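You operate a simulated robot arm through the tools that you are given. There is no shell and no other tool. Be economical: measure what you need, move in short steps, check, and stop when the job is done.

You run a simulated two-armed robot. Do the job below in one go: nothing can be reset, and whatever is moved stays where it is left.

JOB
Change the black seal on the valve nozzle for the green one.
Fine: hold the nozzle with one hand while you pull the black seal; it goes in the worn parts tray.

The check looks at the end state, three seconds after you hand in, the way a careful person would. Anything else that was tipped, shoved, dropped, spilled or broken makes it a failure. Lids that push on must go on centred and level and be pressed home; caps that screw on are set level and turned clockwise until they are tight.

ROBOT AND FRAMES
Two 6-joint arms with two-finger parallel grippers on one trunk, on a base that drives. Base frame: it is fixed to the floor where the robot stands at the start and does not move with it; the origin is under the middle of the robot, x ahead of it, y to its left, z up. Readings come in mm, degrees, newtons and seconds.
The left shoulder is at the start at [60, 187, 1197], the right one opposite. With the tool pointing down near the work surface each hand reaches from about 200 to 620 mm from the robot's upright axis, wherever it stands, measured 20 degrees to its own side. Places, roughly: worn parts tray [800, -100, 900]; tip of the valve nozzle [500, 0, 1000]. Payload 1.57 kg a hand.
The TCP of each hand is the grasp point between the finger pads, 30 mm short of the fingertips. In the tool frame z runs along the fingers and y along their closing line. The gripper opens to 110 mm. The fingers are 24 mm wide and 12 mm thick; the gripper's body (48 by 112 mm) begins 78 mm behind the TCP.
Orientation is told as [roll, pitch, yaw] about the base's x, y, z axes, in that order, counted from this pose: with the fingers straight down and closing along the base's y, the tool's x points along the base's -x, its y along +y and its z along -z.

CONTROLS
- The arms move only by the tool step_arm. It takes "left_plan", "right_plan" or both (then of equal length, played together; a hand with none holds still); each is a list of rows, each a list of 7 numbers: the shift along the base's x, y, z in mm, then the turn, a rotation vector about the base's x, y, z in degrees, then the opening, from 0 (shut) to 1 (fully open). In form: [[tx, ty, tz, rx, ry, rz, gripper], ...]. A call has 1 to 12 rows; each row shifts and turns the commanded pose from where the row before left it. Rows are played at 5 a second. More than 50 mm and 8.6 degrees between two rows, or a gripper value outside its range, and nothing of the call is played. Where a pose cannot be reached the arm comes as near as it can. A force on the tool above 40 N (or 10 N above the force at the start of the call, whichever is more), or a blocked arm, ends the call early, and 0.2 s more pass. Each finger travels about 153 mm/s and halts on what it meets, pressing with about 25 N; the grip force reading is that of the motor and also rises with nothing between the fingers. The clock runs only during rows and for 0.2 s after the last one: add rows that do not move to give the fingers time. It gives the time, the measured TCP pose, the force on the tool (base axes), the opening and the grip force at its end, in the units of the frame above (readings bear some noise).
- Cameras (640 x 400 px; columns grow to the right, rows downward): "scene" is now at [27.4, -2.1, 1732.3]; the picture's right is [-0.08, -1.00, 0.00], its down [-0.80, 0.06, -0.59] and it looks along [0.59, -0.05, -0.80] (base axes); focal length 291 px, centre (320, 200). "left" rides on the left gripper at [-36, 0, -80] in its tool frame; the picture's right is [0.00, -1.00, 0.00], its down [0.97, 0.00, -0.24] and it looks along [0.24, 0.00, 0.97] (tool axes); focal length 218 px, centre (320, 200). "right" rides on the right gripper at [-36, 0, -80] in its tool frame; the picture's right is [0.00, -1.00, 0.00], its down [0.97, 0.00, -0.24] and it looks along [0.24, 0.00, 0.97] (tool axes); focal length 218 px, centre (320, 200). There is no depth. A picture from a camera that has moved, and an enlarged one, comes with that camera's place and axes in the base frame and with its lens. The place of the scene camera against the robot may be out by one fixed shift of up to 18 mm in any direction.
- camera(camera): a new picture of that camera. The clock stands still meanwhile.
- slide_trunk(by): slides the trunk up (or, below 0, down) by that many mm; the arms and the scene camera ride with it, the base frame stays. It gives what a move gives, with no picture.
- roll_base(legs): drives the robot by 1 to 6 legs, each [ahead, left, turn to the left] in mm, mm and degrees, along the robot's own axes; the way and the turn of a leg run together, so that a leg with both is an arc; at most 1500 mm and 180 degrees a leg. The arms and the cameras ride along, it lands a little off, and it stops where it bumps. It gives what a move gives.
- turn_head(pan, tilt): turns the head with the scene camera to pan (to the left, within 86 degrees either way) and tilt (down, from -29 to 69), counted from straight ahead of the robot. It gives what a move gives.
- enlarge(camera, box): a new picture of the part [left, top, right, bottom] of that camera's present view, enlarged. The clock stands still meanwhile.
- hand_in(): hands the job in; it is judged then, once.

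Work in short steps. Places have to be worked out from the pictures, the camera data and where the tool is seen: move nearer, look again, correct. Check each grasp and each placing, and mend what went wrong. You have 120 turns and 92 pictures in all, those below and enlarged ones among them. Open the grippers and draw the arms clear of the work before you hand the job in, unless the task says otherwise; then end with one line.

The tools are called after "Request:" as a command line: name --argument value ..., lists and objects as JSON in quotes. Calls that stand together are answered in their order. step_arm: Moves the arms, as the interface text tells. Its arguments: {"type":"object","properties":{"left_plan":{"type":"array","items":{"type":"array","items":{"type":"number"}}},"right_plan":{"type":"array","items":{"type":"array","items":{"type":"number"}}}},"required":[]} The other tools are called the same way: slide_trunk (by) slides the trunk up or down; roll_base (legs) drives the base; turn_head (pan, tilt) turns the head that bears the scene camera; camera (camera) takes a picture; enlarge (camera, box) takes an enlarged picture of a part of a camera's view; hand_in () hands the job in.

At the start:

```text
time_s: 0.0
left_eef_pos: [394.4, 96.8, 1219.5]
left_orientation: [0.0, 0.1, 0.0]
left_force: [-0.4, -0.2, -0.9]
left_gripper_width: 109.8
left_finger_force: 0.0
right_eef_pos: [444.2, -229.5, 1296.5]
right_orientation: [0.0, -0.1, 0.0]
right_force: [-0.2, -0.1, -0.7]
right_gripper_width: 109.9
right_finger_force: 0.1
trunk travel left (down, up): [-825.0, 165.0]
robot x, y, heading: [-1.0, -0.5, -0.0]
head pan, tilt: [-4.4, 53.5]
```

scene: 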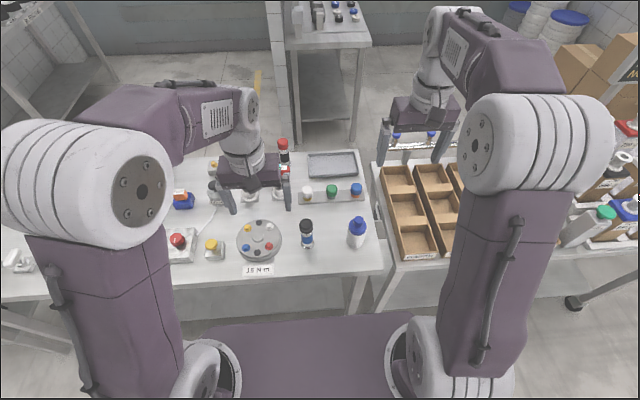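
right: 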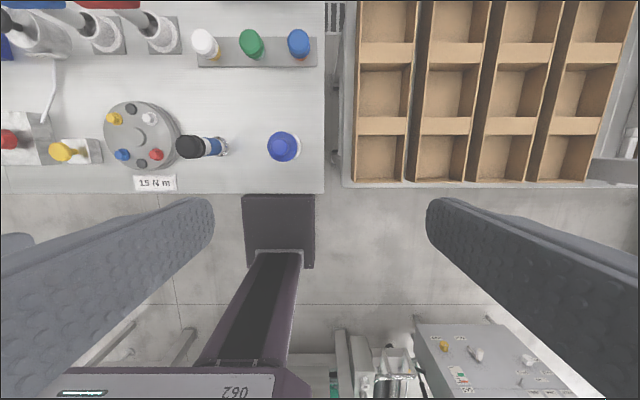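
left: 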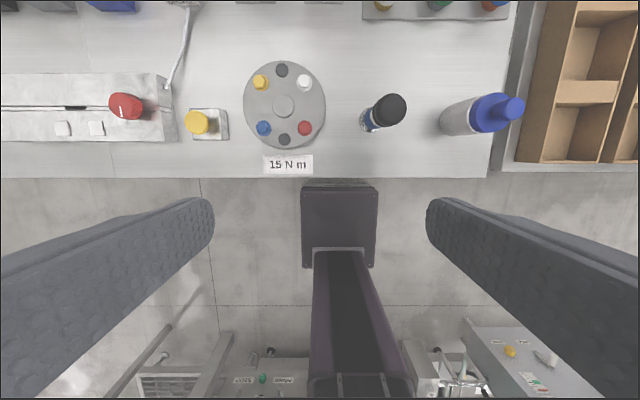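

The table is partly hidden by the arms; I enlarge the work area first.

Request:
enlarge --camera "scene" --box '[150, 120, 390, 270]'

```text
2.67 times, centred on (270, 195) of scene
camera zoom: at [27.4, -2.1, 1732.3], right [-0.08, -1.0, 0.0], down [-0.8, 0.06, -0.59], along [0.59, -0.05, -0.8], focal length 776 px, centre (453, 213)
```

zoom: 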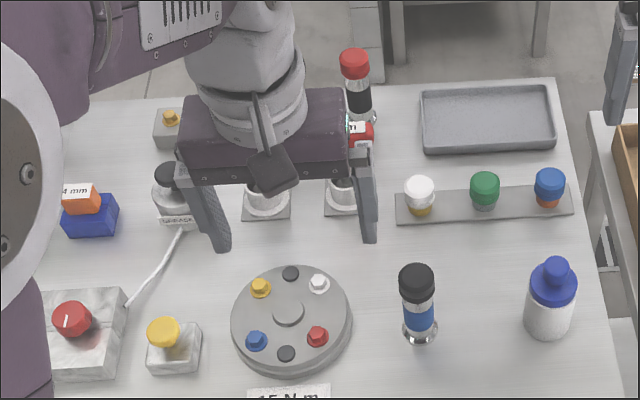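

The left gripper hides the nozzle; I move the left arm back and to the left, high up.

Request:
step_arm --left_plan '[[-30, 40, 10, 0, 0, 0, 1], [-30, 40, 10, 0, 0, 0, 1], [-30, 40, 10, 0, 0, 0, 1], [-20, 40, 10, 0, 0, 0, 1], [0, 40, 0, 0, 0, 0, 1]]'

Request:
camera --camera "scene"

Request:
enlarge --camera "scene" --box '[150, 120, 390, 270]'

```text
refused: row 1 steps farther than a row can; nothing moved
```

```text
87 pictures are left
camera scene: at [27.4, -2.1, 1732.3], right [-0.08, -1.0, 0.0], down [-0.8, 0.06, -0.59], along [0.59, -0.05, -0.8], focal length 291 px, centre (320, 200)
```

scene: 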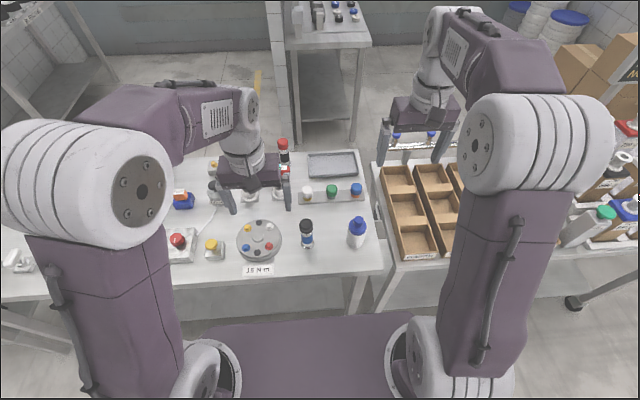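

```text
2.67 times, centred on (270, 195) of scene
camera zoom: at [27.4, -2.1, 1732.3], right [-0.08, -1.0, 0.0], down [-0.8, 0.06, -0.59], along [0.59, -0.05, -0.8], focal length 776 px, centre (453, 213)
```

zoom: 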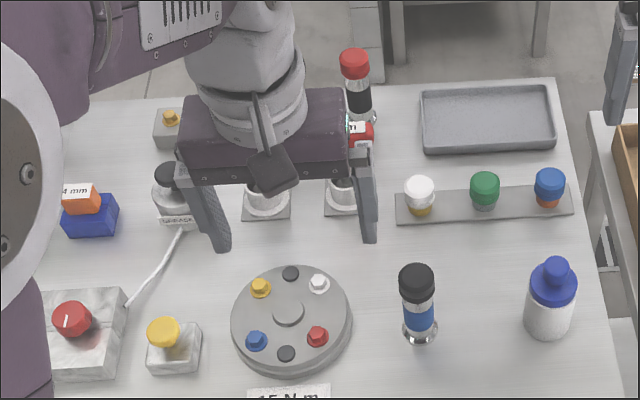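

The step was too long per row; I move again with shorter rows.

Request:
step_arm --left_plan '[[-20, 40, 10, 0, 0, 0, 1], [-20, 40, 10, 0, 0, 0, 1], [-20, 40, 10, 0, 0, 0, 1], [-20, 40, 10, 0, 0, 0, 1], [-20, 40, 0, 0, 0, 0, 1]]'

```text
time_s: 1.2
left_eef_pos: [292.1, 298.2, 1261.6]
left_orientation: [-0.1, 0.0, -0.1]
left_force: [0.3, -0.3, -0.6]
left_gripper_width: 109.9
left_finger_force: 0.1
right_eef_pos: [442.4, -227.9, 1295.3]
right_orientation: [0.0, 0.0, 0.0]
right_force: [-0.8, -0.2, 0.2]
right_gripper_width: 110.2
right_finger_force: 0.1
trunk travel left (down, up): [-825.0, 165.0]
robot x, y, heading: [-3.2, -2.3, 0.0]
head pan, tilt: [-4.4, 53.5]
```

Now look again at the work area.

Request:
enlarge --camera "scene" --box '[160, 125, 400, 275]'

Request:
enlarge --camera "scene" --box '[220, 130, 316, 190]'

```text
2.67 times, centred on (280, 200) of scene
camera zoom: at [26.4, -0.4, 1732.3], right [-0.08, -1.0, 0.0], down [-0.8, 0.06, -0.59], along [0.59, -0.05, -0.8], focal length 776 px, centre (427, 200)
```

zoom: 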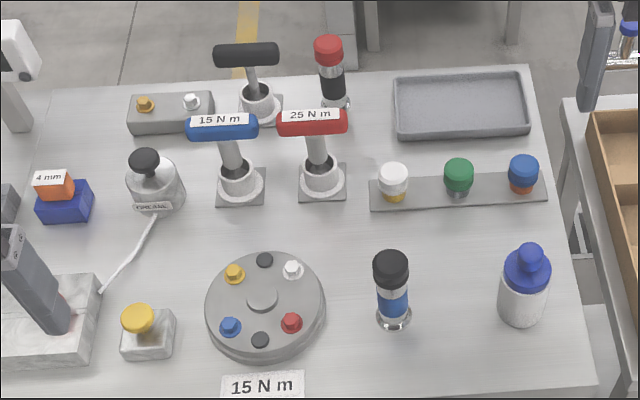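

```text
6.67 times, centred on (268, 160) of scene
camera zoom: at [26.4, -0.4, 1732.3], right [-0.08, -1.0, 0.0], down [-0.8, 0.06, -0.59], along [0.59, -0.05, -0.8], focal length 1940 px, centre (667, 467)
```

zoom: 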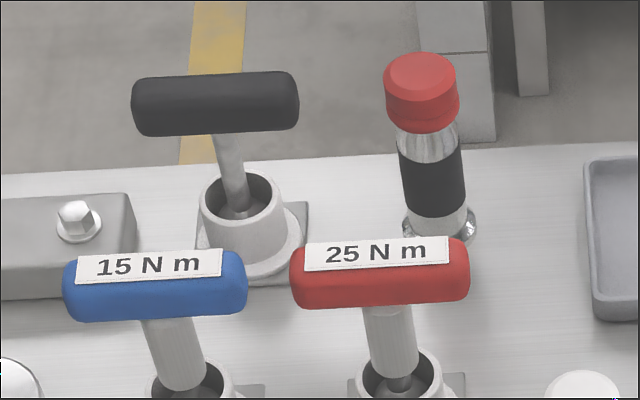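

The front stand with the black cap (~[500,0,1000]) fits the nozzle; the grey tray fits the worn parts tray. I look closely at the nozzle and the seal rack.

Request:
enlarge --camera "scene" --box '[275, 205, 339, 255]'

Request:
enlarge --camera "scene" --box '[290, 170, 380, 226]'

Request:
enlarge --camera "scene" --box '[300, 145, 372, 190]'

```text
8.00 times, centred on (307, 230) of scene
camera zoom: at [26.4, -0.4, 1732.3], right [-0.08, -1.0, 0.0], down [-0.8, 0.06, -0.59], along [0.59, -0.05, -0.8], focal length 2327 px, centre (424, -40)
```

zoom: 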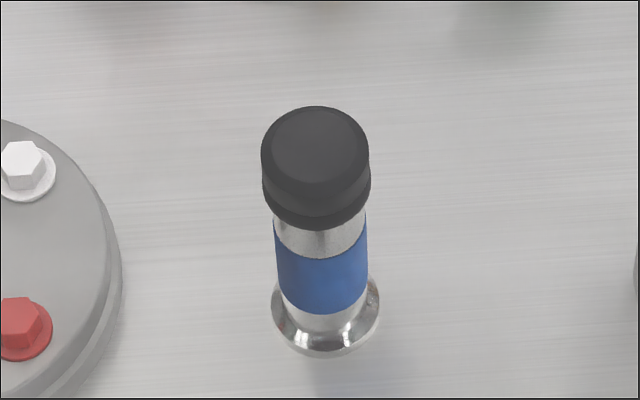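

```text
7.11 times, centred on (335, 198) of scene
camera zoom: at [26.4, -0.4, 1732.3], right [-0.08, -1.0, 0.0], down [-0.8, 0.06, -0.59], along [0.59, -0.05, -0.8], focal length 2069 px, centre (213, 214)
```

zoom: 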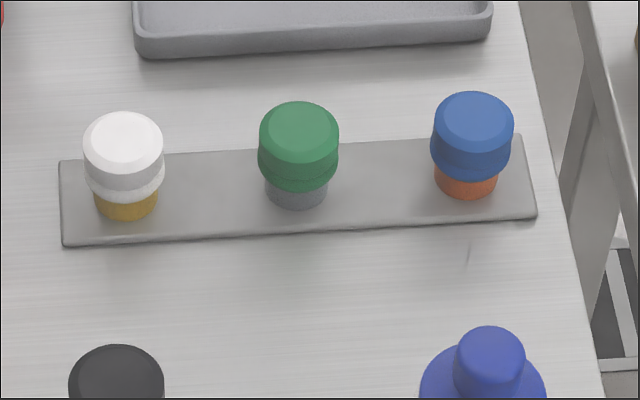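

```text
8.89 times, centred on (336, 168) of scene
camera zoom: at [26.4, -0.4, 1732.3], right [-0.08, -1.0, 0.0], down [-0.8, 0.06, -0.59], along [0.59, -0.05, -0.8], focal length 2586 px, centre (178, 489)
```

zoom: 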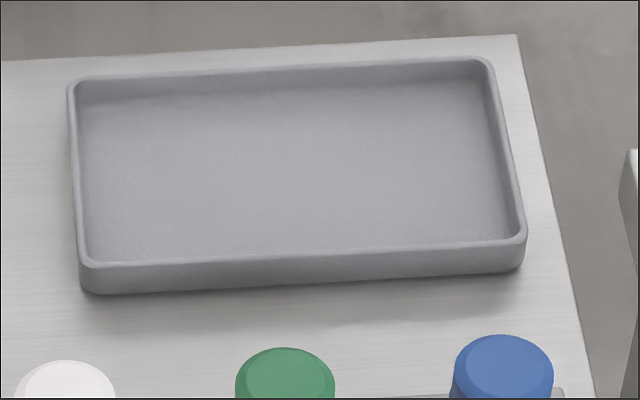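

The nozzle comes to about (480,-8,1000) by the right camera and (485,4) by the scene one. I bring the right hand above it to measure at close range.

Request:
step_arm --right_plan '[[6, 36, -27, 0, 0, 0, 1], [6, 36, -27, 0, 0, 0, 1], [6, 36, -27, 0, 0, 0, 1], [6, 36, -27, 0, 0, 0, 1], [6, 36, -27, 0, 0, 0, 1], [6, 36, -27, 0, 0, 0, 1], [0, 0, 0, 0, 0, 0, 1]]'

Request:
camera --camera "right"

```text
time_s: 2.8
left_eef_pos: [292.4, 295.7, 1260.3]
left_orientation: [0.1, 0.0, 0.0]
left_force: [0.2, -0.1, 0.4]
left_gripper_width: 110.2
left_finger_force: 0.1
right_eef_pos: [481.3, -13.8, 1130.7]
right_orientation: [0.0, 0.0, 0.1]
right_force: [0.4, 0.0, -0.4]
right_gripper_width: 109.8
right_finger_force: 0.1
trunk travel left (down, up): [-825.0, 165.0]
robot x, y, heading: [6.0, 3.1, 0.1]
head pan, tilt: [-4.4, 53.5]
```

```text
80 pictures are left
camera right: at [516.1, -15.3, 1210.7], right [0.0, -1.0, 0.0], down [-0.97, 0.0, 0.24], along [-0.24, 0.0, -0.97], focal length 218 px, centre (320, 200)
```

right: 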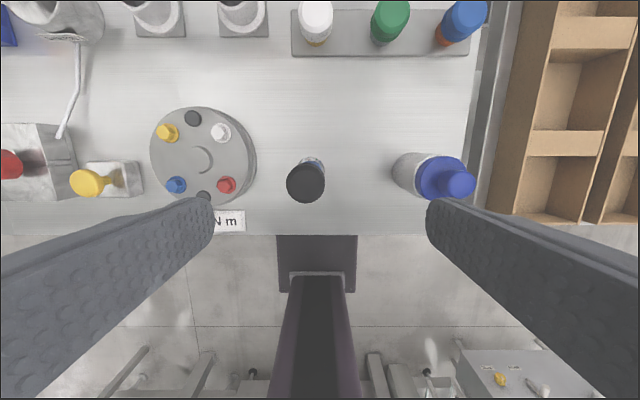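

The cap top sits near (481,0,~1000). Now I swing the left hand tilted forward (fingers 30° below level, yawed slightly right) for gripping the nozzle body, first to a stand-off; the right hand rises a little.

Request:
step_arm --left_plan '[[12, -24, -26, 0, -7.5, 0, 1], [12, -24, -26, 0, -7.5, 0, 1], [12, -24, -26, 0, -7.5, 0, 1], [12, -24, -26, 0, -7.5, 0, 1], [12, -24, -26, 0, -7.5, 0, 0.7], [12, -24, -26, 0, -7.5, 0, 0.7], [12, -24, -26, 0, -7.5, 0, 0.7], [12, -24, -26, 0, -7.5, 0, 0.7], [0, 0, 0, 0, 0, -7, 0.7], [0, 0, 0, 0, 0, -7, 0.7], [0, 0, 0, 0, 0, -6, 0.7]]' --right_plan '[[0, 0, 10, 0, 0, 0, 1], [0, 0, 10, 0, 0, 0, 1], [0, 0, 10, 0, 0, 0, 1], [0, 0, 10, 0, 0, 0, 1], [0, 0, 10, 0, 0, 0, 1], [0, 0, 0, 0, 0, 0, 1], [0, 0, 0, 0, 0, 0, 1], [0, 0, 0, 0, 0, 0, 1], [0, 0, 0, 0, 0, 0, 1], [0, 0, 0, 0, 0, 0, 1], [0, 0, 0, 0, 0, 0, 1]]'

Request:
camera --camera "left"

Request:
camera --camera "scene"

```text
time_s: 5.2
left_eef_pos: [455.1, 180.9, 1108.7]
left_orientation: [-6.4, -46.2, -19.9]
left_force: [0.4, 0.2, -0.4]
left_gripper_width: 76.8
left_finger_force: 0.1
left hand out of reach, approached as far as the arm can: row 3, 4, 5, 6, 7, 8
right_eef_pos: [481.4, -12.1, 1181.7]
right_orientation: [-0.2, 0.2, 0.0]
right_force: [1.2, 0.0, -0.5]
right_gripper_width: 110.1
right_finger_force: 0.0
trunk travel left (down, up): [-825.0, 165.0]
robot x, y, heading: [-0.0, -0.1, -0.0]
head pan, tilt: [-4.4, 53.5]
```

```text
79 pictures are left
camera left: at [427.1, 201.2, 1190.5], right [-0.41, -0.91, 0.08], down [-0.79, 0.31, -0.53], along [0.46, -0.28, -0.84], focal length 218 px, centre (320, 200)
```

left: 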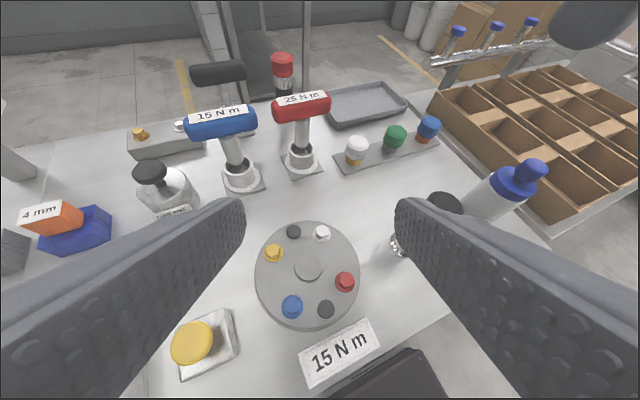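

```text
78 pictures are left
camera scene: at [29.1, -0.5, 1732.3], right [-0.08, -1.0, 0.0], down [-0.8, 0.06, -0.59], along [0.59, -0.05, -0.8], focal length 291 px, centre (320, 200)
```

scene: 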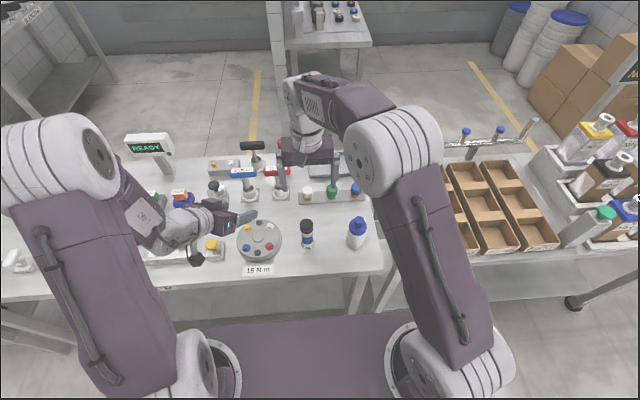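

The arm was too folded on the way. I back the base by 60 mm to give room, then look at poses.

Request:
roll_base --legs '[[-60, 0, 0]]'

Request:
step_arm --left_plan '[[0, 0, 0, 4.2, -1.5, 4.6, 0.7], [0, -25, -35, -2.36, -6.5, 0, 0.7], [0, -25, -35, -2.36, -6.5, 0, 0.7], [0, -25, -35, 0, 0, 0, 0.7], [0, -30, -35, 0, 0, 0, 0.7], [0, -25, -35, 0, 0, 0, 0.7]]'

Request:
camera --camera "left"

```text
time_s: 6.2
left_eef_pos: [399.9, 181.3, 1106.9]
left_orientation: [-6.3, -46.0, -19.7]
left_force: [1.4, 0.6, 0.3]
left_gripper_width: 77.1
left_finger_force: 0.1
right_eef_pos: [427.7, -14.6, 1179.0]
right_orientation: [0.0, 0.4, 0.1]
right_force: [0.8, -0.1, -0.4]
right_gripper_width: 109.9
right_finger_force: 0.1
trunk travel left (down, up): [-825.0, 165.0]
robot x, y, heading: [-61.2, -0.7, 0.2]
head pan, tilt: [-4.4, 53.5]
```

```text
time_s: 7.6
left_eef_pos: [545.3, 102.1, 1062.1]
left_orientation: [-2.7, -59.6, -17.9]
left_force: [0.5, -0.1, 0.4]
left_gripper_width: 77.1
left_finger_force: 0.1
left hand out of reach, approached as far as the arm can: row 1, 2, 3, 4, 5, 6
right_eef_pos: [421.6, -14.7, 1182.8]
right_orientation: [0.0, 0.0, 0.1]
right_force: [-0.1, -0.3, 0.5]
right_gripper_width: 110.1
right_finger_force: 0.1
trunk travel left (down, up): [-825.0, 165.0]
robot x, y, heading: [-65.7, -0.7, -0.1]
head pan, tilt: [-4.4, 53.5]
```

```text
77 pictures are left
camera left: at [499.2, 121.9, 1134.7], right [-0.35, -0.94, 0.02], down [-0.66, 0.23, -0.71], along [0.66, -0.26, -0.7], focal length 218 px, centre (320, 200)
```

left: 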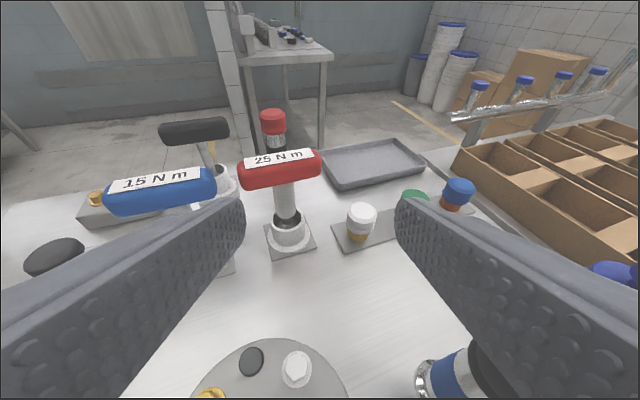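

The forward-tilt is limited by the wrist. I try a gentler tilt (45°) with more yaw (-45°), drawn back a bit.

Request:
step_arm --left_plan '[[-20, 5, 20, 2.2, 7, 0, 0.7], [-25, 0, 20, 2.2, 7, 0, 0.7], [-20, 0, 10, 0, 0, -7, 0.7], [-20, 0, 0, 0, 0, -7, 0.7], [-20, 0, 0, 0, 0, -7, 0.7], [-10, 0, 0, 0, 0, -6, 0.7]]'

```text
time_s: 9.0
left_eef_pos: [431.4, 108.5, 1112.3]
left_orientation: [-0.7, -45.4, -46.1]
left_force: [-0.3, 0.4, -0.3]
left_gripper_width: 77.0
left_finger_force: 0.1
right_eef_pos: [421.2, -13.2, 1181.4]
right_orientation: [0.0, -0.1, 0.0]
right_force: [0.2, 0.0, -0.4]
right_gripper_width: 110.1
right_finger_force: 0.1
trunk travel left (down, up): [-825.0, 165.0]
robot x, y, heading: [-57.1, 1.1, 0.2]
head pan, tilt: [-4.4, 53.5]
```

That pose was reached. I go down to a stand-off 100 mm short of the nozzle along the finger axis.

Request:
step_arm --left_plan '[[-2, -16, -42, 0, 0, 0, 0.7], [-2, -16, -42, 0, 0, 0, 0.7], [-2, -16, -42, 0, 0, 0, 0.7], [0, 0, 0, 0, 0, 0, 0.7]]'

Request:
camera --camera "left"

```text
time_s: 10.0
left_eef_pos: [440.3, 59.6, 990.7]
left_orientation: [-1.1, -45.2, -45.9]
left_force: [0.4, 0.0, -0.2]
left_gripper_width: 76.9
left_finger_force: 0.1
left hand out of reach, approached as far as the arm can: row 3
right_eef_pos: [420.0, -14.3, 1182.7]
right_orientation: [0.0, 0.0, 0.1]
right_force: [-0.5, 0.8, -0.1]
right_gripper_width: 110.1
right_finger_force: 0.2
trunk travel left (down, up): [-825.0, 165.0]
robot x, y, heading: [-56.9, -2.0, 0.0]
head pan, tilt: [-4.4, 53.5]
```

```text
76 pictures are left
camera left: at [420.2, 83.6, 1073.5], right [-0.73, -0.68, 0.01], down [-0.59, 0.62, -0.52], along [0.35, -0.39, -0.85], focal length 218 px, centre (320, 200)
```

left: 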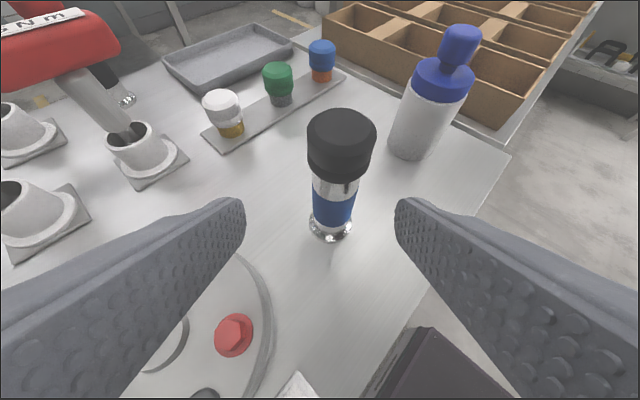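

The nozzle stands ~12 mm off the hand's middle plane. I advance in two parts along the finger axis, correcting sideways, toward TCP (472,10,916).

Request:
step_arm --left_plan '[[8, -17, -25, 0, 0, 0, 0.7], [12, -16, -25, 0, 0, 0, 0.7], [0, 0, 0, 0, 0, 0, 0.7]]'

Request:
camera --camera "left"

```text
time_s: 10.8
left_eef_pos: [458.6, 27.1, 942.2]
left_orientation: [-0.7, -45.3, -46.0]
left_force: [0.0, 0.3, -0.4]
left_gripper_width: 76.9
left_finger_force: 0.2
right_eef_pos: [420.2, -13.4, 1183.3]
right_orientation: [-0.1, 0.0, 0.0]
right_force: [0.7, 0.3, 0.4]
right_gripper_width: 110.2
right_finger_force: 0.0
trunk travel left (down, up): [-825.0, 165.0]
robot x, y, heading: [-56.7, -2.6, -0.2]
head pan, tilt: [-4.4, 53.5]
```

```text
75 pictures are left
camera left: at [439.0, 52.1, 1024.0], right [-0.73, -0.69, 0.01], down [-0.59, 0.62, -0.52], along [0.35, -0.39, -0.85], focal length 218 px, centre (320, 200)
```

left: 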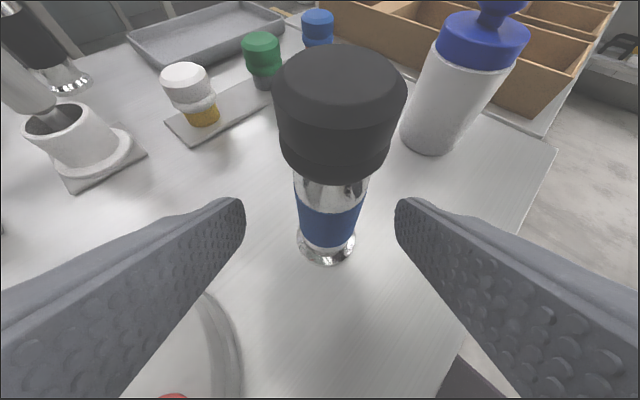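

The nozzle is now nearly central (base ~ (476,3)). I advance 25 mm more, then close gently and check.

Request:
step_arm --left_plan '[[4, -7, -9, 0, 0, 0, 0.7], [4, -6, -9, 0, 0, 0, 0.7], [0, 0, 0, 0, 0, 0, 0.7]]'

Request:
camera --camera "left"

Request:
enlarge --camera "scene" --box '[250, 180, 378, 260]'

```text
time_s: 11.6
left_eef_pos: [466.2, 15.7, 923.5]
left_orientation: [-0.5, -45.4, -46.2]
left_force: [0.1, -0.1, -0.2]
left_gripper_width: 76.9
left_finger_force: 0.1
right_eef_pos: [421.6, -13.1, 1182.2]
right_orientation: [0.0, 0.0, 0.1]
right_force: [-0.8, 0.2, -0.1]
right_gripper_width: 110.0
right_finger_force: 0.0
trunk travel left (down, up): [-825.0, 165.0]
robot x, y, heading: [-58.6, 0.3, -0.2]
head pan, tilt: [-4.4, 53.5]
```

```text
74 pictures are left
camera left: at [446.2, 39.0, 1006.4], right [-0.73, -0.69, 0.01], down [-0.59, 0.62, -0.52], along [0.35, -0.38, -0.85], focal length 218 px, centre (320, 200)
```

left: 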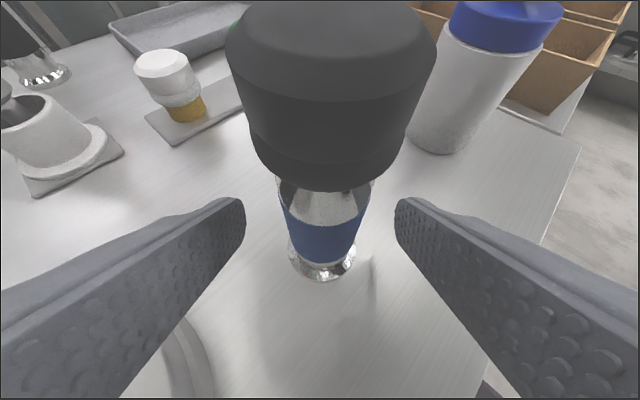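

```text
5.00 times, centred on (314, 220) of scene
camera zoom: at [-32.4, -1.8, 1732.3], right [-0.08, -1.0, 0.0], down [-0.8, 0.06, -0.59], along [0.59, -0.05, -0.8], focal length 1455 px, centre (350, 100)
```

zoom: 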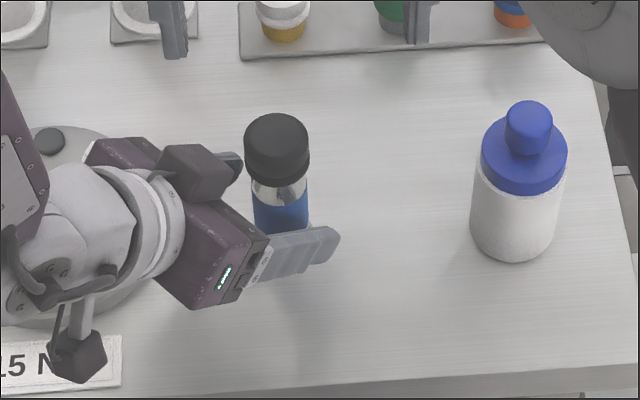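

Clear all round and well centred. I close the left hand on the nozzle body.

Request:
step_arm --left_plan '[[0, 0, 0, 0, 0, 0, 0.5], [0, 0, 0, 0, 0, 0, 0.4], [0, 0, 0, 0, 0, 0, 0.3], [0, 0, 0, 0, 0, 0, 0.2], [0, 0, 0, 0, 0, 0, 0.2], [0, 0, 0, 0, 0, 0, 0.2]]'

Request:
camera --camera "left"

```text
time_s: 13.0
left_eef_pos: [466.7, 14.9, 924.1]
left_orientation: [-0.5, -45.5, -46.1]
left_force: [1.1, 0.0, 0.7]
left_gripper_width: 35.2
left_finger_force: 25.0
right_eef_pos: [422.2, -14.3, 1182.5]
right_orientation: [0.0, 0.0, 0.0]
right_force: [0.1, -0.3, 0.2]
right_gripper_width: 110.0
right_finger_force: 0.1
trunk travel left (down, up): [-825.0, 165.0]
robot x, y, heading: [-60.0, 2.7, -0.0]
head pan, tilt: [-4.4, 53.5]
```

```text
72 pictures are left
camera left: at [446.1, 39.0, 1006.6], right [-0.73, -0.69, 0.01], down [-0.59, 0.62, -0.52], along [0.35, -0.38, -0.85], focal length 218 px, centre (320, 200)
```

left: 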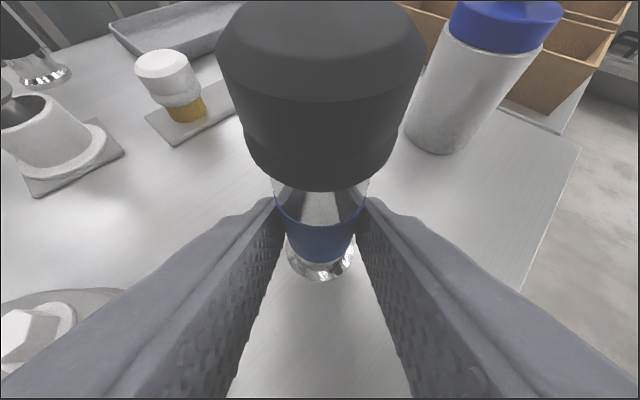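

The nozzle is held (35 mm, 25 N). I turn the right hand -45° in yaw (its fingers clear of the left camera housing) and bring it above the cap.

Request:
step_arm --right_plan '[[10, 3, 0, 0, 0, -7.5, 0.8], [10, 3, 0, 0, 0, -7.5, 0.8], [10, 3, -10, 0, 0, -7.5, 0.7], [10, 3, -10, 0, 0, -7.5, 0.6], [10, 3, -15, 0, 0, -7.5, 0.6], [5, 2, -15, 0, 0, -7.5, 0.6]]' --left_plan '[[0, 0, 0, 0, 0, 0, 0.2], [0, 0, 0, 0, 0, 0, 0.2], [0, 0, 0, 0, 0, 0, 0.2], [0, 0, 0, 0, 0, 0, 0.2], [0, 0, 0, 0, 0, 0, 0.2], [0, 0, 0, 0, 0, 0, 0.2]]'

Request:
camera --camera "right"

```text
time_s: 14.4
left_eef_pos: [466.4, 16.3, 923.8]
left_orientation: [-0.6, -45.4, -46.2]
left_force: [0.1, 0.4, 1.2]
left_gripper_width: 35.1
left_finger_force: 25.0
right_eef_pos: [475.6, 3.0, 1131.9]
right_orientation: [0.0, 0.1, -45.2]
right_force: [-0.5, 0.3, 0.1]
right_gripper_width: 66.0
right_finger_force: 0.1
trunk travel left (down, up): [-825.0, 165.0]
robot x, y, heading: [-59.5, 0.5, -0.1]
head pan, tilt: [-4.4, 53.5]
```

```text
71 pictures are left
camera right: at [499.5, -23.3, 1211.9], right [-0.71, -0.7, 0.0], down [-0.68, 0.69, 0.24], along [-0.17, 0.17, -0.97], focal length 218 px, centre (320, 200)
```

right: 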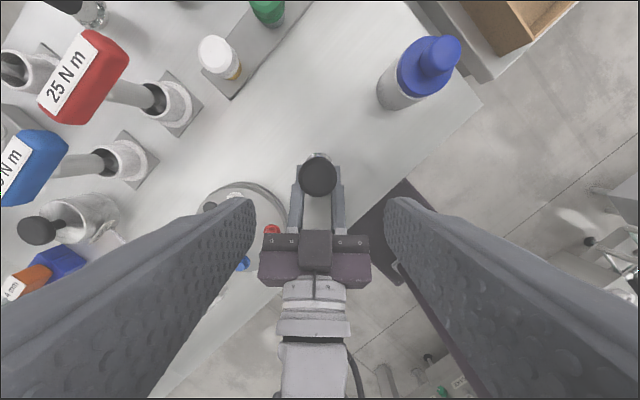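

The cap centre works out at (481,-1); I shift and descend in steps, then check.

Request:
step_arm --right_plan '[[5, -4, -30, 0, 0, 0, 0.6], [0, 0, -35, 0, 0, 0, 0.6], [0, 0, -35, 0, 0, 0, 0.6], [0, 0, 0, 0, 0, 0, 0.6]]'

Request:
camera --camera "right"

Request:
camera --camera "left"

```text
time_s: 15.4
left_eef_pos: [466.1, 14.7, 923.0]
left_orientation: [-0.6, -45.4, -46.2]
left_force: [1.4, -0.2, 1.8]
left_gripper_width: 35.1
left_finger_force: 25.1
right_eef_pos: [482.0, -2.1, 1030.1]
right_orientation: [-0.1, 0.0, -45.1]
right_force: [0.5, 0.9, 0.3]
right_gripper_width: 66.0
right_finger_force: 0.1
trunk travel left (down, up): [-825.0, 165.0]
robot x, y, heading: [-60.2, -2.1, -0.3]
head pan, tilt: [-4.4, 53.5]
```

```text
70 pictures are left
camera right: at [506.3, -28.1, 1110.1], right [-0.71, -0.71, 0.0], down [-0.69, 0.69, 0.24], along [-0.17, 0.17, -0.97], focal length 218 px, centre (320, 200)
```

right: 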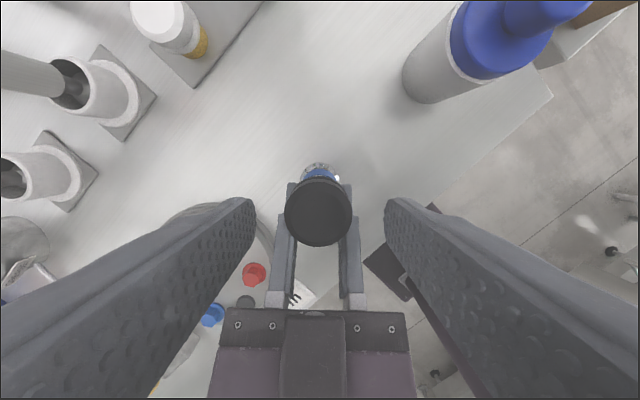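

```text
69 pictures are left
camera left: at [446.2, 39.0, 1006.6], right [-0.73, -0.69, 0.01], down [-0.59, 0.62, -0.52], along [0.35, -0.38, -0.85], focal length 218 px, centre (320, 200)
```

left: 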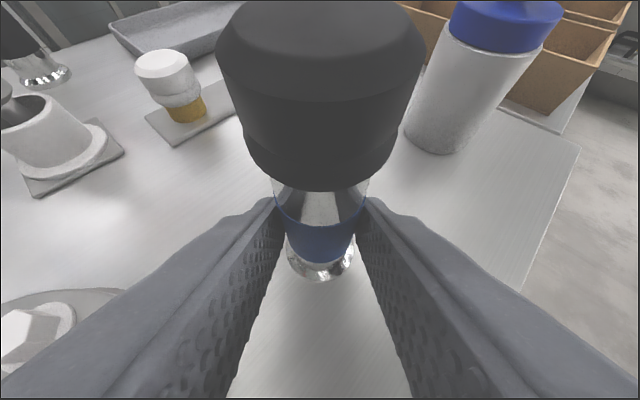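

Centred; cap spans about z 956–990. I lower the TCP to 980 and close on the cap.

Request:
step_arm --right_plan '[[0, 0, -25, 0, 0, 0, 0.6], [0, 0, -25, 0, 0, 0, 0.6], [0, 0, 0, 0, 0, 0, 0.6], [0, 0, 0, 0, 0, 0, 0.45], [0, 0, 0, 0, 0, 0, 0.35], [0, 0, 0, 0, 0, 0, 0.25], [0, 0, 0, 0, 0, 0, 0.2], [0, 0, 0, 0, 0, 0, 0.2]]'

Request:
camera --camera "right"

```text
time_s: 17.2
left_eef_pos: [465.8, 15.0, 923.2]
left_orientation: [-0.6, -45.4, -46.3]
left_force: [-8.8, -5.1, 6.5]
left_gripper_width: 35.3
left_finger_force: 24.8
right_eef_pos: [482.4, -1.3, 981.9]
right_orientation: [0.2, 0.1, -45.0]
right_force: [6.6, 4.0, -6.8]
right_gripper_width: 39.4
right_finger_force: 25.4
trunk travel left (down, up): [-825.0, 165.0]
robot x, y, heading: [-60.9, 0.7, 0.0]
head pan, tilt: [-4.4, 53.5]
```

```text
68 pictures are left
camera right: at [506.1, -27.7, 1061.4], right [-0.71, -0.71, 0.0], down [-0.69, 0.69, 0.24], along [-0.17, 0.17, -0.97], focal length 218 px, centre (320, 200)
```

right: 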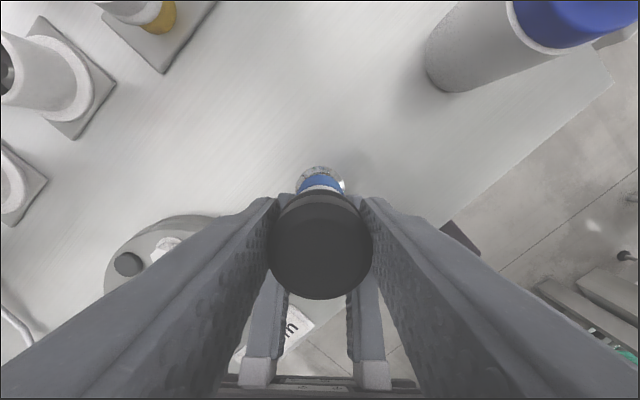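

Cap gripped at 39 mm. I pull it straight up in small steps while the left hand holds.

Request:
step_arm --right_plan '[[0, 0, 4, 0, 0, 0, 0.2], [0, 0, 4, 0, 0, 0, 0.2], [0, 0, 6, 0, 0, 0, 0.2], [0, 0, 6, 0, 0, 0, 0.2]]'

Request:
camera --camera "right"

```text
time_s: 18.2
left_eef_pos: [466.8, 15.8, 923.7]
left_orientation: [-0.6, -45.4, -46.1]
left_force: [0.9, 0.5, 0.9]
left_gripper_width: 35.1
left_finger_force: 24.6
right_eef_pos: [480.9, -1.5, 1002.2]
right_orientation: [0.0, 0.0, -45.0]
right_force: [0.3, 0.4, 0.6]
right_gripper_width: 38.8
right_finger_force: 24.1
trunk travel left (down, up): [-825.0, 165.0]
robot x, y, heading: [-58.8, -2.1, 0.2]
head pan, tilt: [-4.4, 53.5]
```

```text
67 pictures are left
camera right: at [505.5, -27.5, 1082.2], right [-0.71, -0.71, 0.0], down [-0.69, 0.69, 0.24], along [-0.17, 0.17, -0.97], focal length 218 px, centre (320, 200)
```

right: 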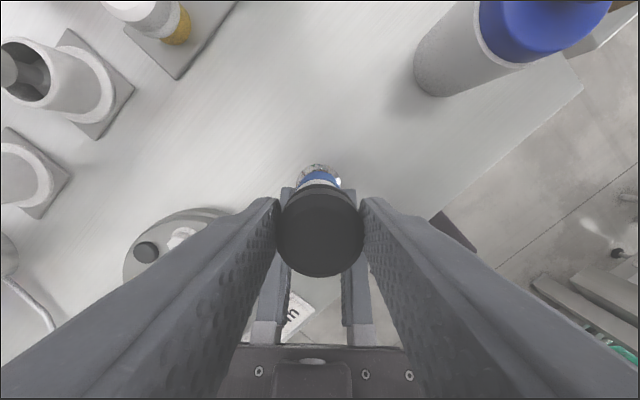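

The cap seems to have slipped in the fingers rather than come off; I check with the left camera.

Request:
camera --camera "left"

```text
66 pictures are left
camera left: at [446.3, 39.3, 1006.5], right [-0.73, -0.69, 0.01], down [-0.59, 0.62, -0.52], along [0.35, -0.38, -0.85], focal length 218 px, centre (320, 200)
```

left: 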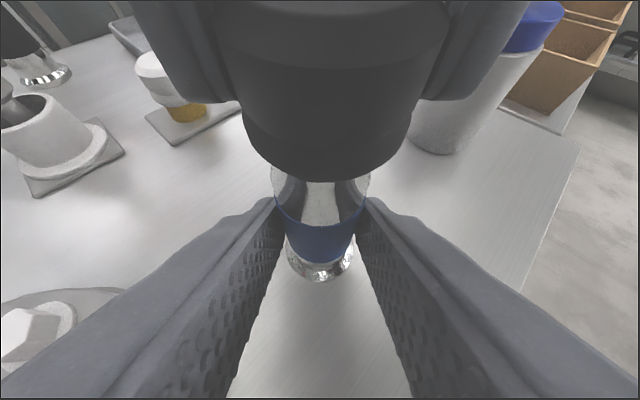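

The rim rose about 5 mm, then the fingers slipped. I regrip lower and pull again, slower.

Request:
step_arm --right_plan '[[0, 0, 0, 0, 0, 0, 0.5], [0, 0, 0, 0, 0, 0, 0.5], [0, 0, -17, 0, 0, 0, 0.5], [0, 0, 0, 0, 0, 0, 0.3], [0, 0, 0, 0, 0, 0, 0.15], [0, 0, 0, 0, 0, 0, 0.1], [0, 0, 0, 0, 0, 0, 0.1], [0, 0, 1.5, 0, 0, 0, 0.1], [0, 0, 1.5, 0, 0, 0, 0.1], [0, 0, 1.5, 0, 0, 0, 0.1], [0, 0, 1.5, 0, 0, 0, 0.1]]'

Request:
camera --camera "left"

```text
time_s: 20.6
left_eef_pos: [466.6, 16.5, 923.9]
left_orientation: [-0.6, -45.5, -46.1]
left_force: [-0.3, -0.4, -0.3]
left_gripper_width: 35.5
left_finger_force: 24.9
right_eef_pos: [480.2, -1.7, 990.8]
right_orientation: [0.0, 0.0, -45.0]
right_force: [0.8, -0.7, -0.4]
right_gripper_width: 39.5
right_finger_force: 25.3
trunk travel left (down, up): [-825.0, 165.0]
robot x, y, heading: [-60.9, -2.4, 0.1]
head pan, tilt: [-4.4, 53.5]
```

```text
65 pictures are left
camera left: at [446.4, 39.2, 1006.4], right [-0.73, -0.69, 0.01], down [-0.59, 0.62, -0.52], along [0.35, -0.38, -0.85], focal length 218 px, centre (320, 200)
```

left: 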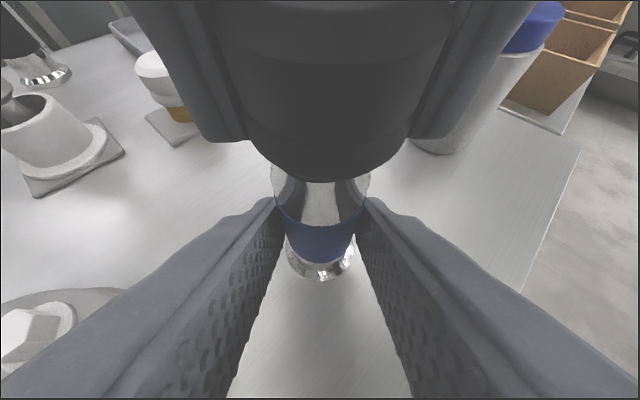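

Force is near zero; I raise another 10 mm to see whether the cap follows.

Request:
step_arm --right_plan '[[0, 0, 2, 0, 0, 0, 0.1], [0, 0, 2, 0, 0, 0, 0.1], [0, 0, 2, 0, 0, 0, 0.1], [0, 0, 2, 0, 0, 0, 0.1], [0, 0, 2, 0, 0, 0, 0.1]]'

Request:
camera --camera "left"

```text
time_s: 21.8
left_eef_pos: [468.2, 15.1, 922.8]
left_orientation: [-0.6, -45.4, -46.3]
left_force: [-0.1, 0.4, 0.2]
left_gripper_width: 35.2
left_finger_force: 25.4
right_eef_pos: [481.4, -0.2, 1001.6]
right_orientation: [0.0, 0.0, -45.0]
right_force: [0.1, -0.6, 0.4]
right_gripper_width: 39.4
right_finger_force: 25.0
trunk travel left (down, up): [-825.0, 165.0]
robot x, y, heading: [-63.8, -0.2, -0.0]
head pan, tilt: [-4.4, 53.5]
```

```text
64 pictures are left
camera left: at [446.3, 39.1, 1006.4], right [-0.73, -0.69, 0.01], down [-0.59, 0.62, -0.52], along [0.35, -0.38, -0.85], focal length 218 px, centre (320, 200)
```

left: 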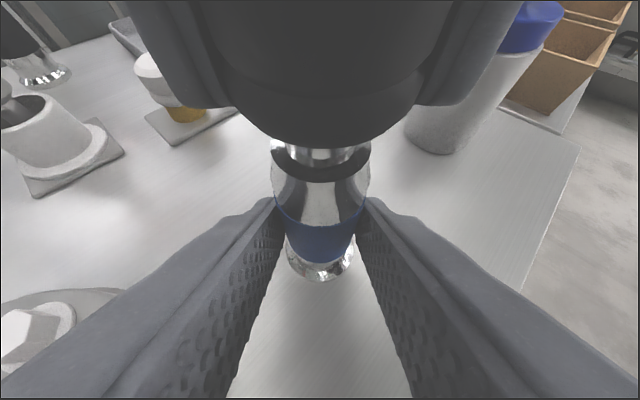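

The cap follows now and the narrower spigot shows. I lift it clear.

Request:
step_arm --right_plan '[[0, 0, 5, 0, 0, 0, 0.1], [0, 0, 5, 0, 0, 0, 0.1], [0, 0, 5, 0, 0, 0, 0.1], [0, 0, 10, 0, 0, 0, 0.1], [0, 0, 25, 0, 0, 0, 0.1], [0, 0, 40, 0, 0, 0, 0.1], [0, 0, 40, 0, 0, 0, 0.1]]'

Request:
camera --camera "left"

Request:
camera --camera "right"

```text
time_s: 23.4
left_eef_pos: [465.3, 15.4, 924.2]
left_orientation: [-0.6, -45.4, -46.3]
left_force: [-0.5, 0.4, 1.8]
left_gripper_width: 35.0
left_finger_force: 25.5
right_eef_pos: [480.2, -0.6, 1131.0]
right_orientation: [0.0, 0.0, -45.0]
right_force: [0.4, -0.5, 0.2]
right_gripper_width: 39.3
right_finger_force: 25.1
trunk travel left (down, up): [-825.0, 165.0]
robot x, y, heading: [-60.8, -0.5, 0.0]
head pan, tilt: [-4.4, 53.5]
```

```text
63 pictures are left
camera left: at [445.7, 39.0, 1006.5], right [-0.73, -0.69, 0.01], down [-0.59, 0.62, -0.52], along [0.35, -0.38, -0.85], focal length 218 px, centre (320, 200)
```

left: 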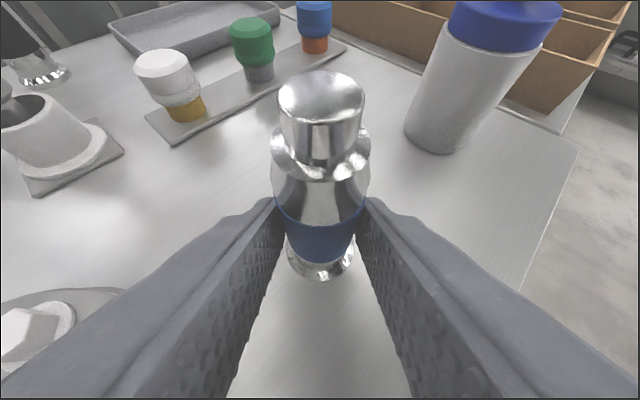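

```text
62 pictures are left
camera right: at [505.5, -27.6, 1211.7], right [-0.71, -0.71, 0.0], down [-0.69, 0.69, 0.24], along [-0.17, 0.17, -0.97], focal length 218 px, centre (320, 200)
```

right: 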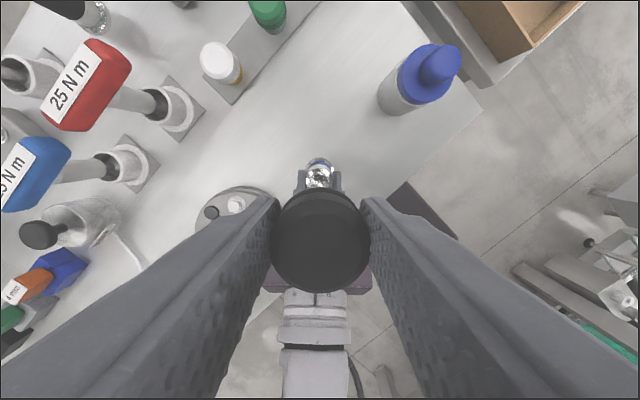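

The black seal is off and the nozzle stands upright in the left hand. I release the nozzle and back the left hand out along its finger axis.

Request:
step_arm --left_plan '[[0, 0, 0, 0, 0, 0, 0.4], [0, 0, 0, 0, 0, 0, 0.7], [0, 0, 0, 0, 0, 0, 0.7], [-8, 8, 12, 0, 0, 0, 0.7], [-14, 15, 21, 0, 0, 0, 0.7], [-14, 15, 21, 0, 0, 0, 0.7], [0, 20, 40, 0, 0, 0, 0.7], [0, 20, 40, 0, 0, 0, 0.7]]'

Request:
camera --camera "left"

```text
time_s: 25.2
left_eef_pos: [442.2, 95.9, 1062.8]
left_orientation: [-0.7, -45.5, -46.1]
left_force: [-0.6, -0.7, 0.2]
left_gripper_width: 76.9
left_finger_force: 0.1
left hand out of reach, approached as far as the arm can: row 5, 6
right_eef_pos: [481.2, -0.0, 1131.4]
right_orientation: [0.0, -0.1, -45.1]
right_force: [0.0, -0.6, 1.2]
right_gripper_width: 39.5
right_finger_force: 24.4
trunk travel left (down, up): [-825.0, 165.0]
robot x, y, heading: [-59.0, -1.8, 0.1]
head pan, tilt: [-4.4, 53.5]
```

```text
61 pictures are left
camera left: at [422.4, 119.2, 1145.3], right [-0.73, -0.69, 0.01], down [-0.59, 0.62, -0.52], along [0.35, -0.38, -0.85], focal length 218 px, centre (320, 200)
```

left: 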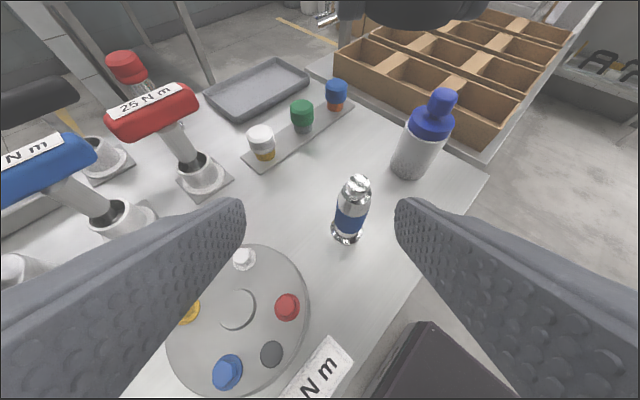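

The nozzle stands free. I fold the left hand back to tool-down, high and left, and turn the right hand with the seal back to yaw 0, higher and to the right.

Request:
step_arm --left_plan '[[-8, 9, 14, 0, 0, 7.67, 0.7], [-8, 9, 14, 0, 0, 7.67, 0.7], [-8, 9, 14, 0, 0, 7.67, 0.7], [-8, 9, 14, 0, 0, 7.67, 0.7], [-8, 9, 14, 0, 0, 7.67, 0.7], [-8, 9, 14, 0, 0, 7.67, 0.7], [-8, 9, 14, 0, 7.5, 0, 0.7], [-8, 9, 14, 0, 7.5, 0, 0.7], [-8, 9, 14, 0, 7.5, 0, 0.7], [-8, 9, 14, 0, 7.5, 0, 0.7], [-8, 9, 14, 0, 7.5, 0, 0.7], [-8, 9, 14, 0, 7.5, 0, 0.7]]' --right_plan '[[0, -8, 6, 0, 0, 7.5, 0.1], [0, -8, 6, 0, 0, 7.5, 0.1], [0, -8, 6, 0, 0, 7.5, 0.1], [0, -8, 6, 0, 0, 7.5, 0.1], [0, -8, 6, 0, 0, 7.5, 0.1], [0, -8, 6, 0, 0, 7.5, 0.1], [0, -8, 6, 0, 0, 0, 0.1], [0, -8, 6, 0, 0, 0, 0.1], [0, -8, 6, 0, 0, 0, 0.1], [0, -8, 6, 0, 0, 0, 0.1], [0, -8, 0, 0, 0, 0, 0.1], [0, -8, 0, 0, 0, 0, 0.1]]'

```text
time_s: 27.8
left_eef_pos: [378.2, 218.1, 1200.8]
left_orientation: [-7.0, -24.1, -0.3]
left_force: [-0.4, 0.3, -0.1]
left_gripper_width: 77.0
left_finger_force: 0.1
left hand out of reach, approached as far as the arm can: row 4, 5, 6, 8, 9, 10, 11
right_eef_pos: [480.8, -97.0, 1190.6]
right_orientation: [-0.2, 0.1, 0.0]
right_force: [-0.4, 0.2, 0.1]
right_gripper_width: 39.2
right_finger_force: 25.1
trunk travel left (down, up): [-825.0, 165.0]
robot x, y, heading: [-58.7, 0.3, -0.2]
head pan, tilt: [-4.4, 53.5]
```

Left nearly upright; I finish that and drive ahead 200 mm in two legs.

Request:
step_arm --left_plan '[[0, 5, 20, 3, 8, 0, 0.7], [0, 5, 20, 3, 8, 0, 0.7], [0, 5, 20, 1, 8, 0, 0.7]]'

Request:
roll_base --legs '[[100, 0, 0], [100, 0, 0]]'

Request:
camera --camera "right"

Request:
camera --camera "scene"

```text
time_s: 28.6
left_eef_pos: [378.8, 233.7, 1261.5]
left_orientation: [-0.1, 0.1, -1.8]
left_force: [0.1, -0.4, -0.8]
left_gripper_width: 77.0
left_finger_force: 0.0
right_eef_pos: [482.8, -97.6, 1191.7]
right_orientation: [0.0, 0.0, 0.0]
right_force: [0.8, -0.4, -0.8]
right_gripper_width: 39.4
right_finger_force: 25.2
trunk travel left (down, up): [-825.0, 165.0]
robot x, y, heading: [-61.6, 0.9, -0.2]
head pan, tilt: [-4.4, 53.5]
```

```text
time_s: 30.5
left_eef_pos: [575.8, 233.2, 1263.4]
left_orientation: [-0.3, 0.0, -1.8]
left_force: [-0.4, 0.1, 0.3]
left_gripper_width: 77.0
left_finger_force: 0.0
right_eef_pos: [679.7, -97.1, 1191.5]
right_orientation: [0.0, 0.0, 0.0]
right_force: [1.0, 0.7, 0.1]
right_gripper_width: 39.4
right_finger_force: 25.4
trunk travel left (down, up): [-825.0, 165.0]
robot x, y, heading: [143.3, 0.8, -0.2]
head pan, tilt: [-4.4, 53.5]
```

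```text
60 pictures are left
camera right: at [714.5, -98.1, 1272.0], right [0.0, -1.0, 0.0], down [-0.97, 0.0, 0.24], along [-0.24, 0.0, -0.97], focal length 218 px, centre (320, 200)
```

right: 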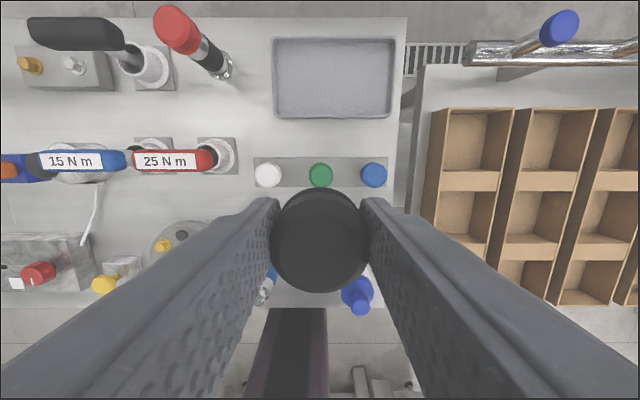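

```text
59 pictures are left
camera scene: at [165.4, -1.9, 1732.4], right [-0.08, -1.0, 0.0], down [-0.8, 0.06, -0.6], along [0.59, -0.05, -0.8], focal length 291 px, centre (320, 200)
```

scene: 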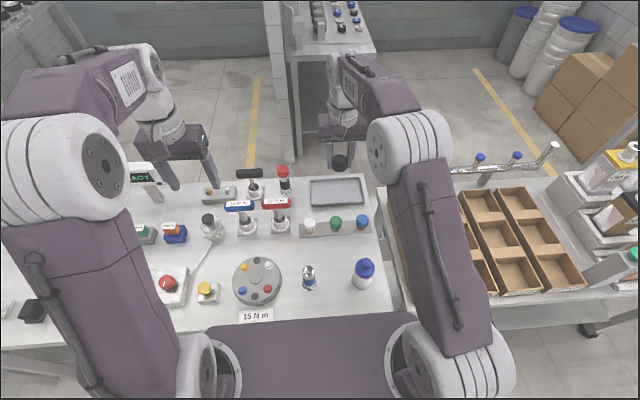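

The tray spans about x 775–885, y -25…-215. I carry the seal forward over it, tilting the hand forward to gain reach.

Request:
step_arm --right_plan '[[22, -2, -20, 0, -7, 0, 0.1], [22, -2, -20, 0, -7, 0, 0.1], [22, -2, -20, 0, -7, 0, 0.1], [22, -2, -20, 0, -7, 0, 0.1], [22, -2, -20, 0, -7, 0, 0.1], [22, -2, -20, 0, -7, 0, 0.1]]'

Request:
camera --camera "right"

```text
time_s: 31.9
left_eef_pos: [579.7, 232.5, 1260.3]
left_orientation: [-0.2, 0.0, -2.0]
left_force: [0.4, 0.1, 0.5]
left_gripper_width: 77.1
left_finger_force: 0.0
right_eef_pos: [810.3, -111.4, 1073.5]
right_orientation: [0.1, -40.9, -0.1]
right_force: [0.8, -0.1, -0.2]
right_gripper_width: 39.5
right_finger_force: 25.1
right hand out of reach, approached as far as the arm can: row 6
trunk travel left (down, up): [-825.0, 165.0]
robot x, y, heading: [141.5, -1.5, -0.1]
head pan, tilt: [-4.4, 53.5]
```

```text
58 pictures are left
camera right: at [784.6, -111.6, 1157.1], right [0.0, -1.0, 0.0], down [-0.89, 0.0, -0.45], along [0.45, 0.0, -0.89], focal length 218 px, centre (320, 200)
```

right: 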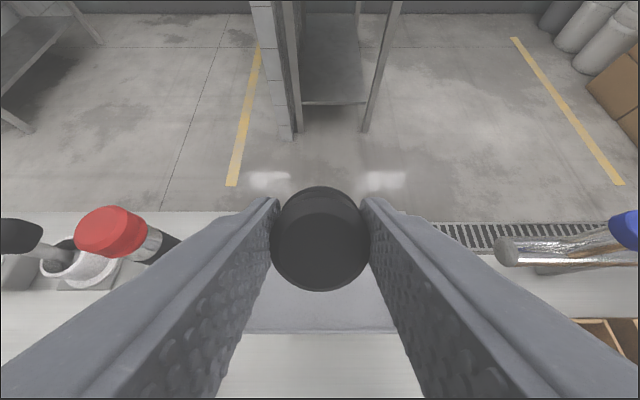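

Reach is fine here; I lower with the trunk to keep the geometry, in two stages.

Request:
slide_trunk --by -110

Request:
camera --camera "right"

Request:
camera --camera "scene"

```text
time_s: 33.3
left_eef_pos: [576.9, 232.2, 1151.9]
left_orientation: [-0.2, 0.0, -2.0]
left_force: [0.4, 0.6, -0.5]
left_gripper_width: 76.9
left_finger_force: 0.1
right_eef_pos: [808.9, -112.1, 964.4]
right_orientation: [-0.2, -40.9, -0.1]
right_force: [-0.1, 0.1, 0.1]
right_gripper_width: 39.4
right_finger_force: 24.9
trunk travel left (down, up): [-715.0, 275.0]
robot x, y, heading: [137.6, -1.4, 0.1]
head pan, tilt: [-4.4, 53.5]
```

```text
57 pictures are left
camera right: at [783.0, -111.9, 1048.7], right [0.0, -1.0, 0.0], down [-0.89, 0.0, -0.45], along [0.45, 0.0, -0.89], focal length 218 px, centre (320, 200)
```

right: 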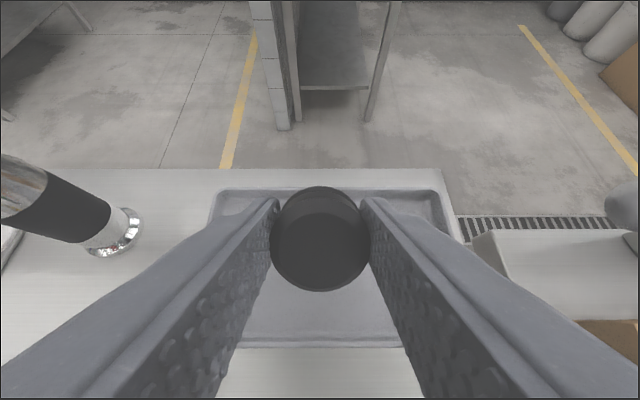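

```text
56 pictures are left
camera scene: at [167.5, -2.0, 1622.4], right [-0.08, -1.0, 0.0], down [-0.8, 0.06, -0.59], along [0.59, -0.05, -0.8], focal length 291 px, centre (320, 200)
```

scene: 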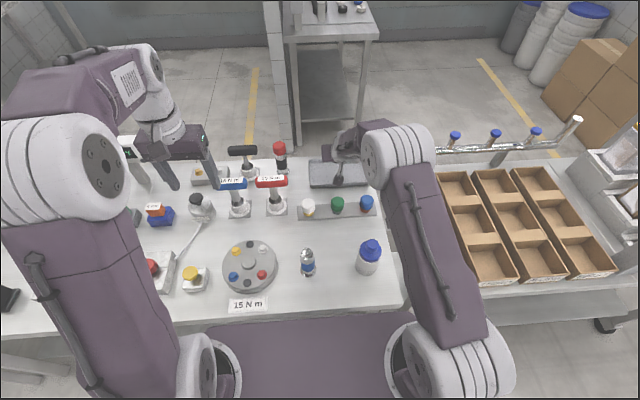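

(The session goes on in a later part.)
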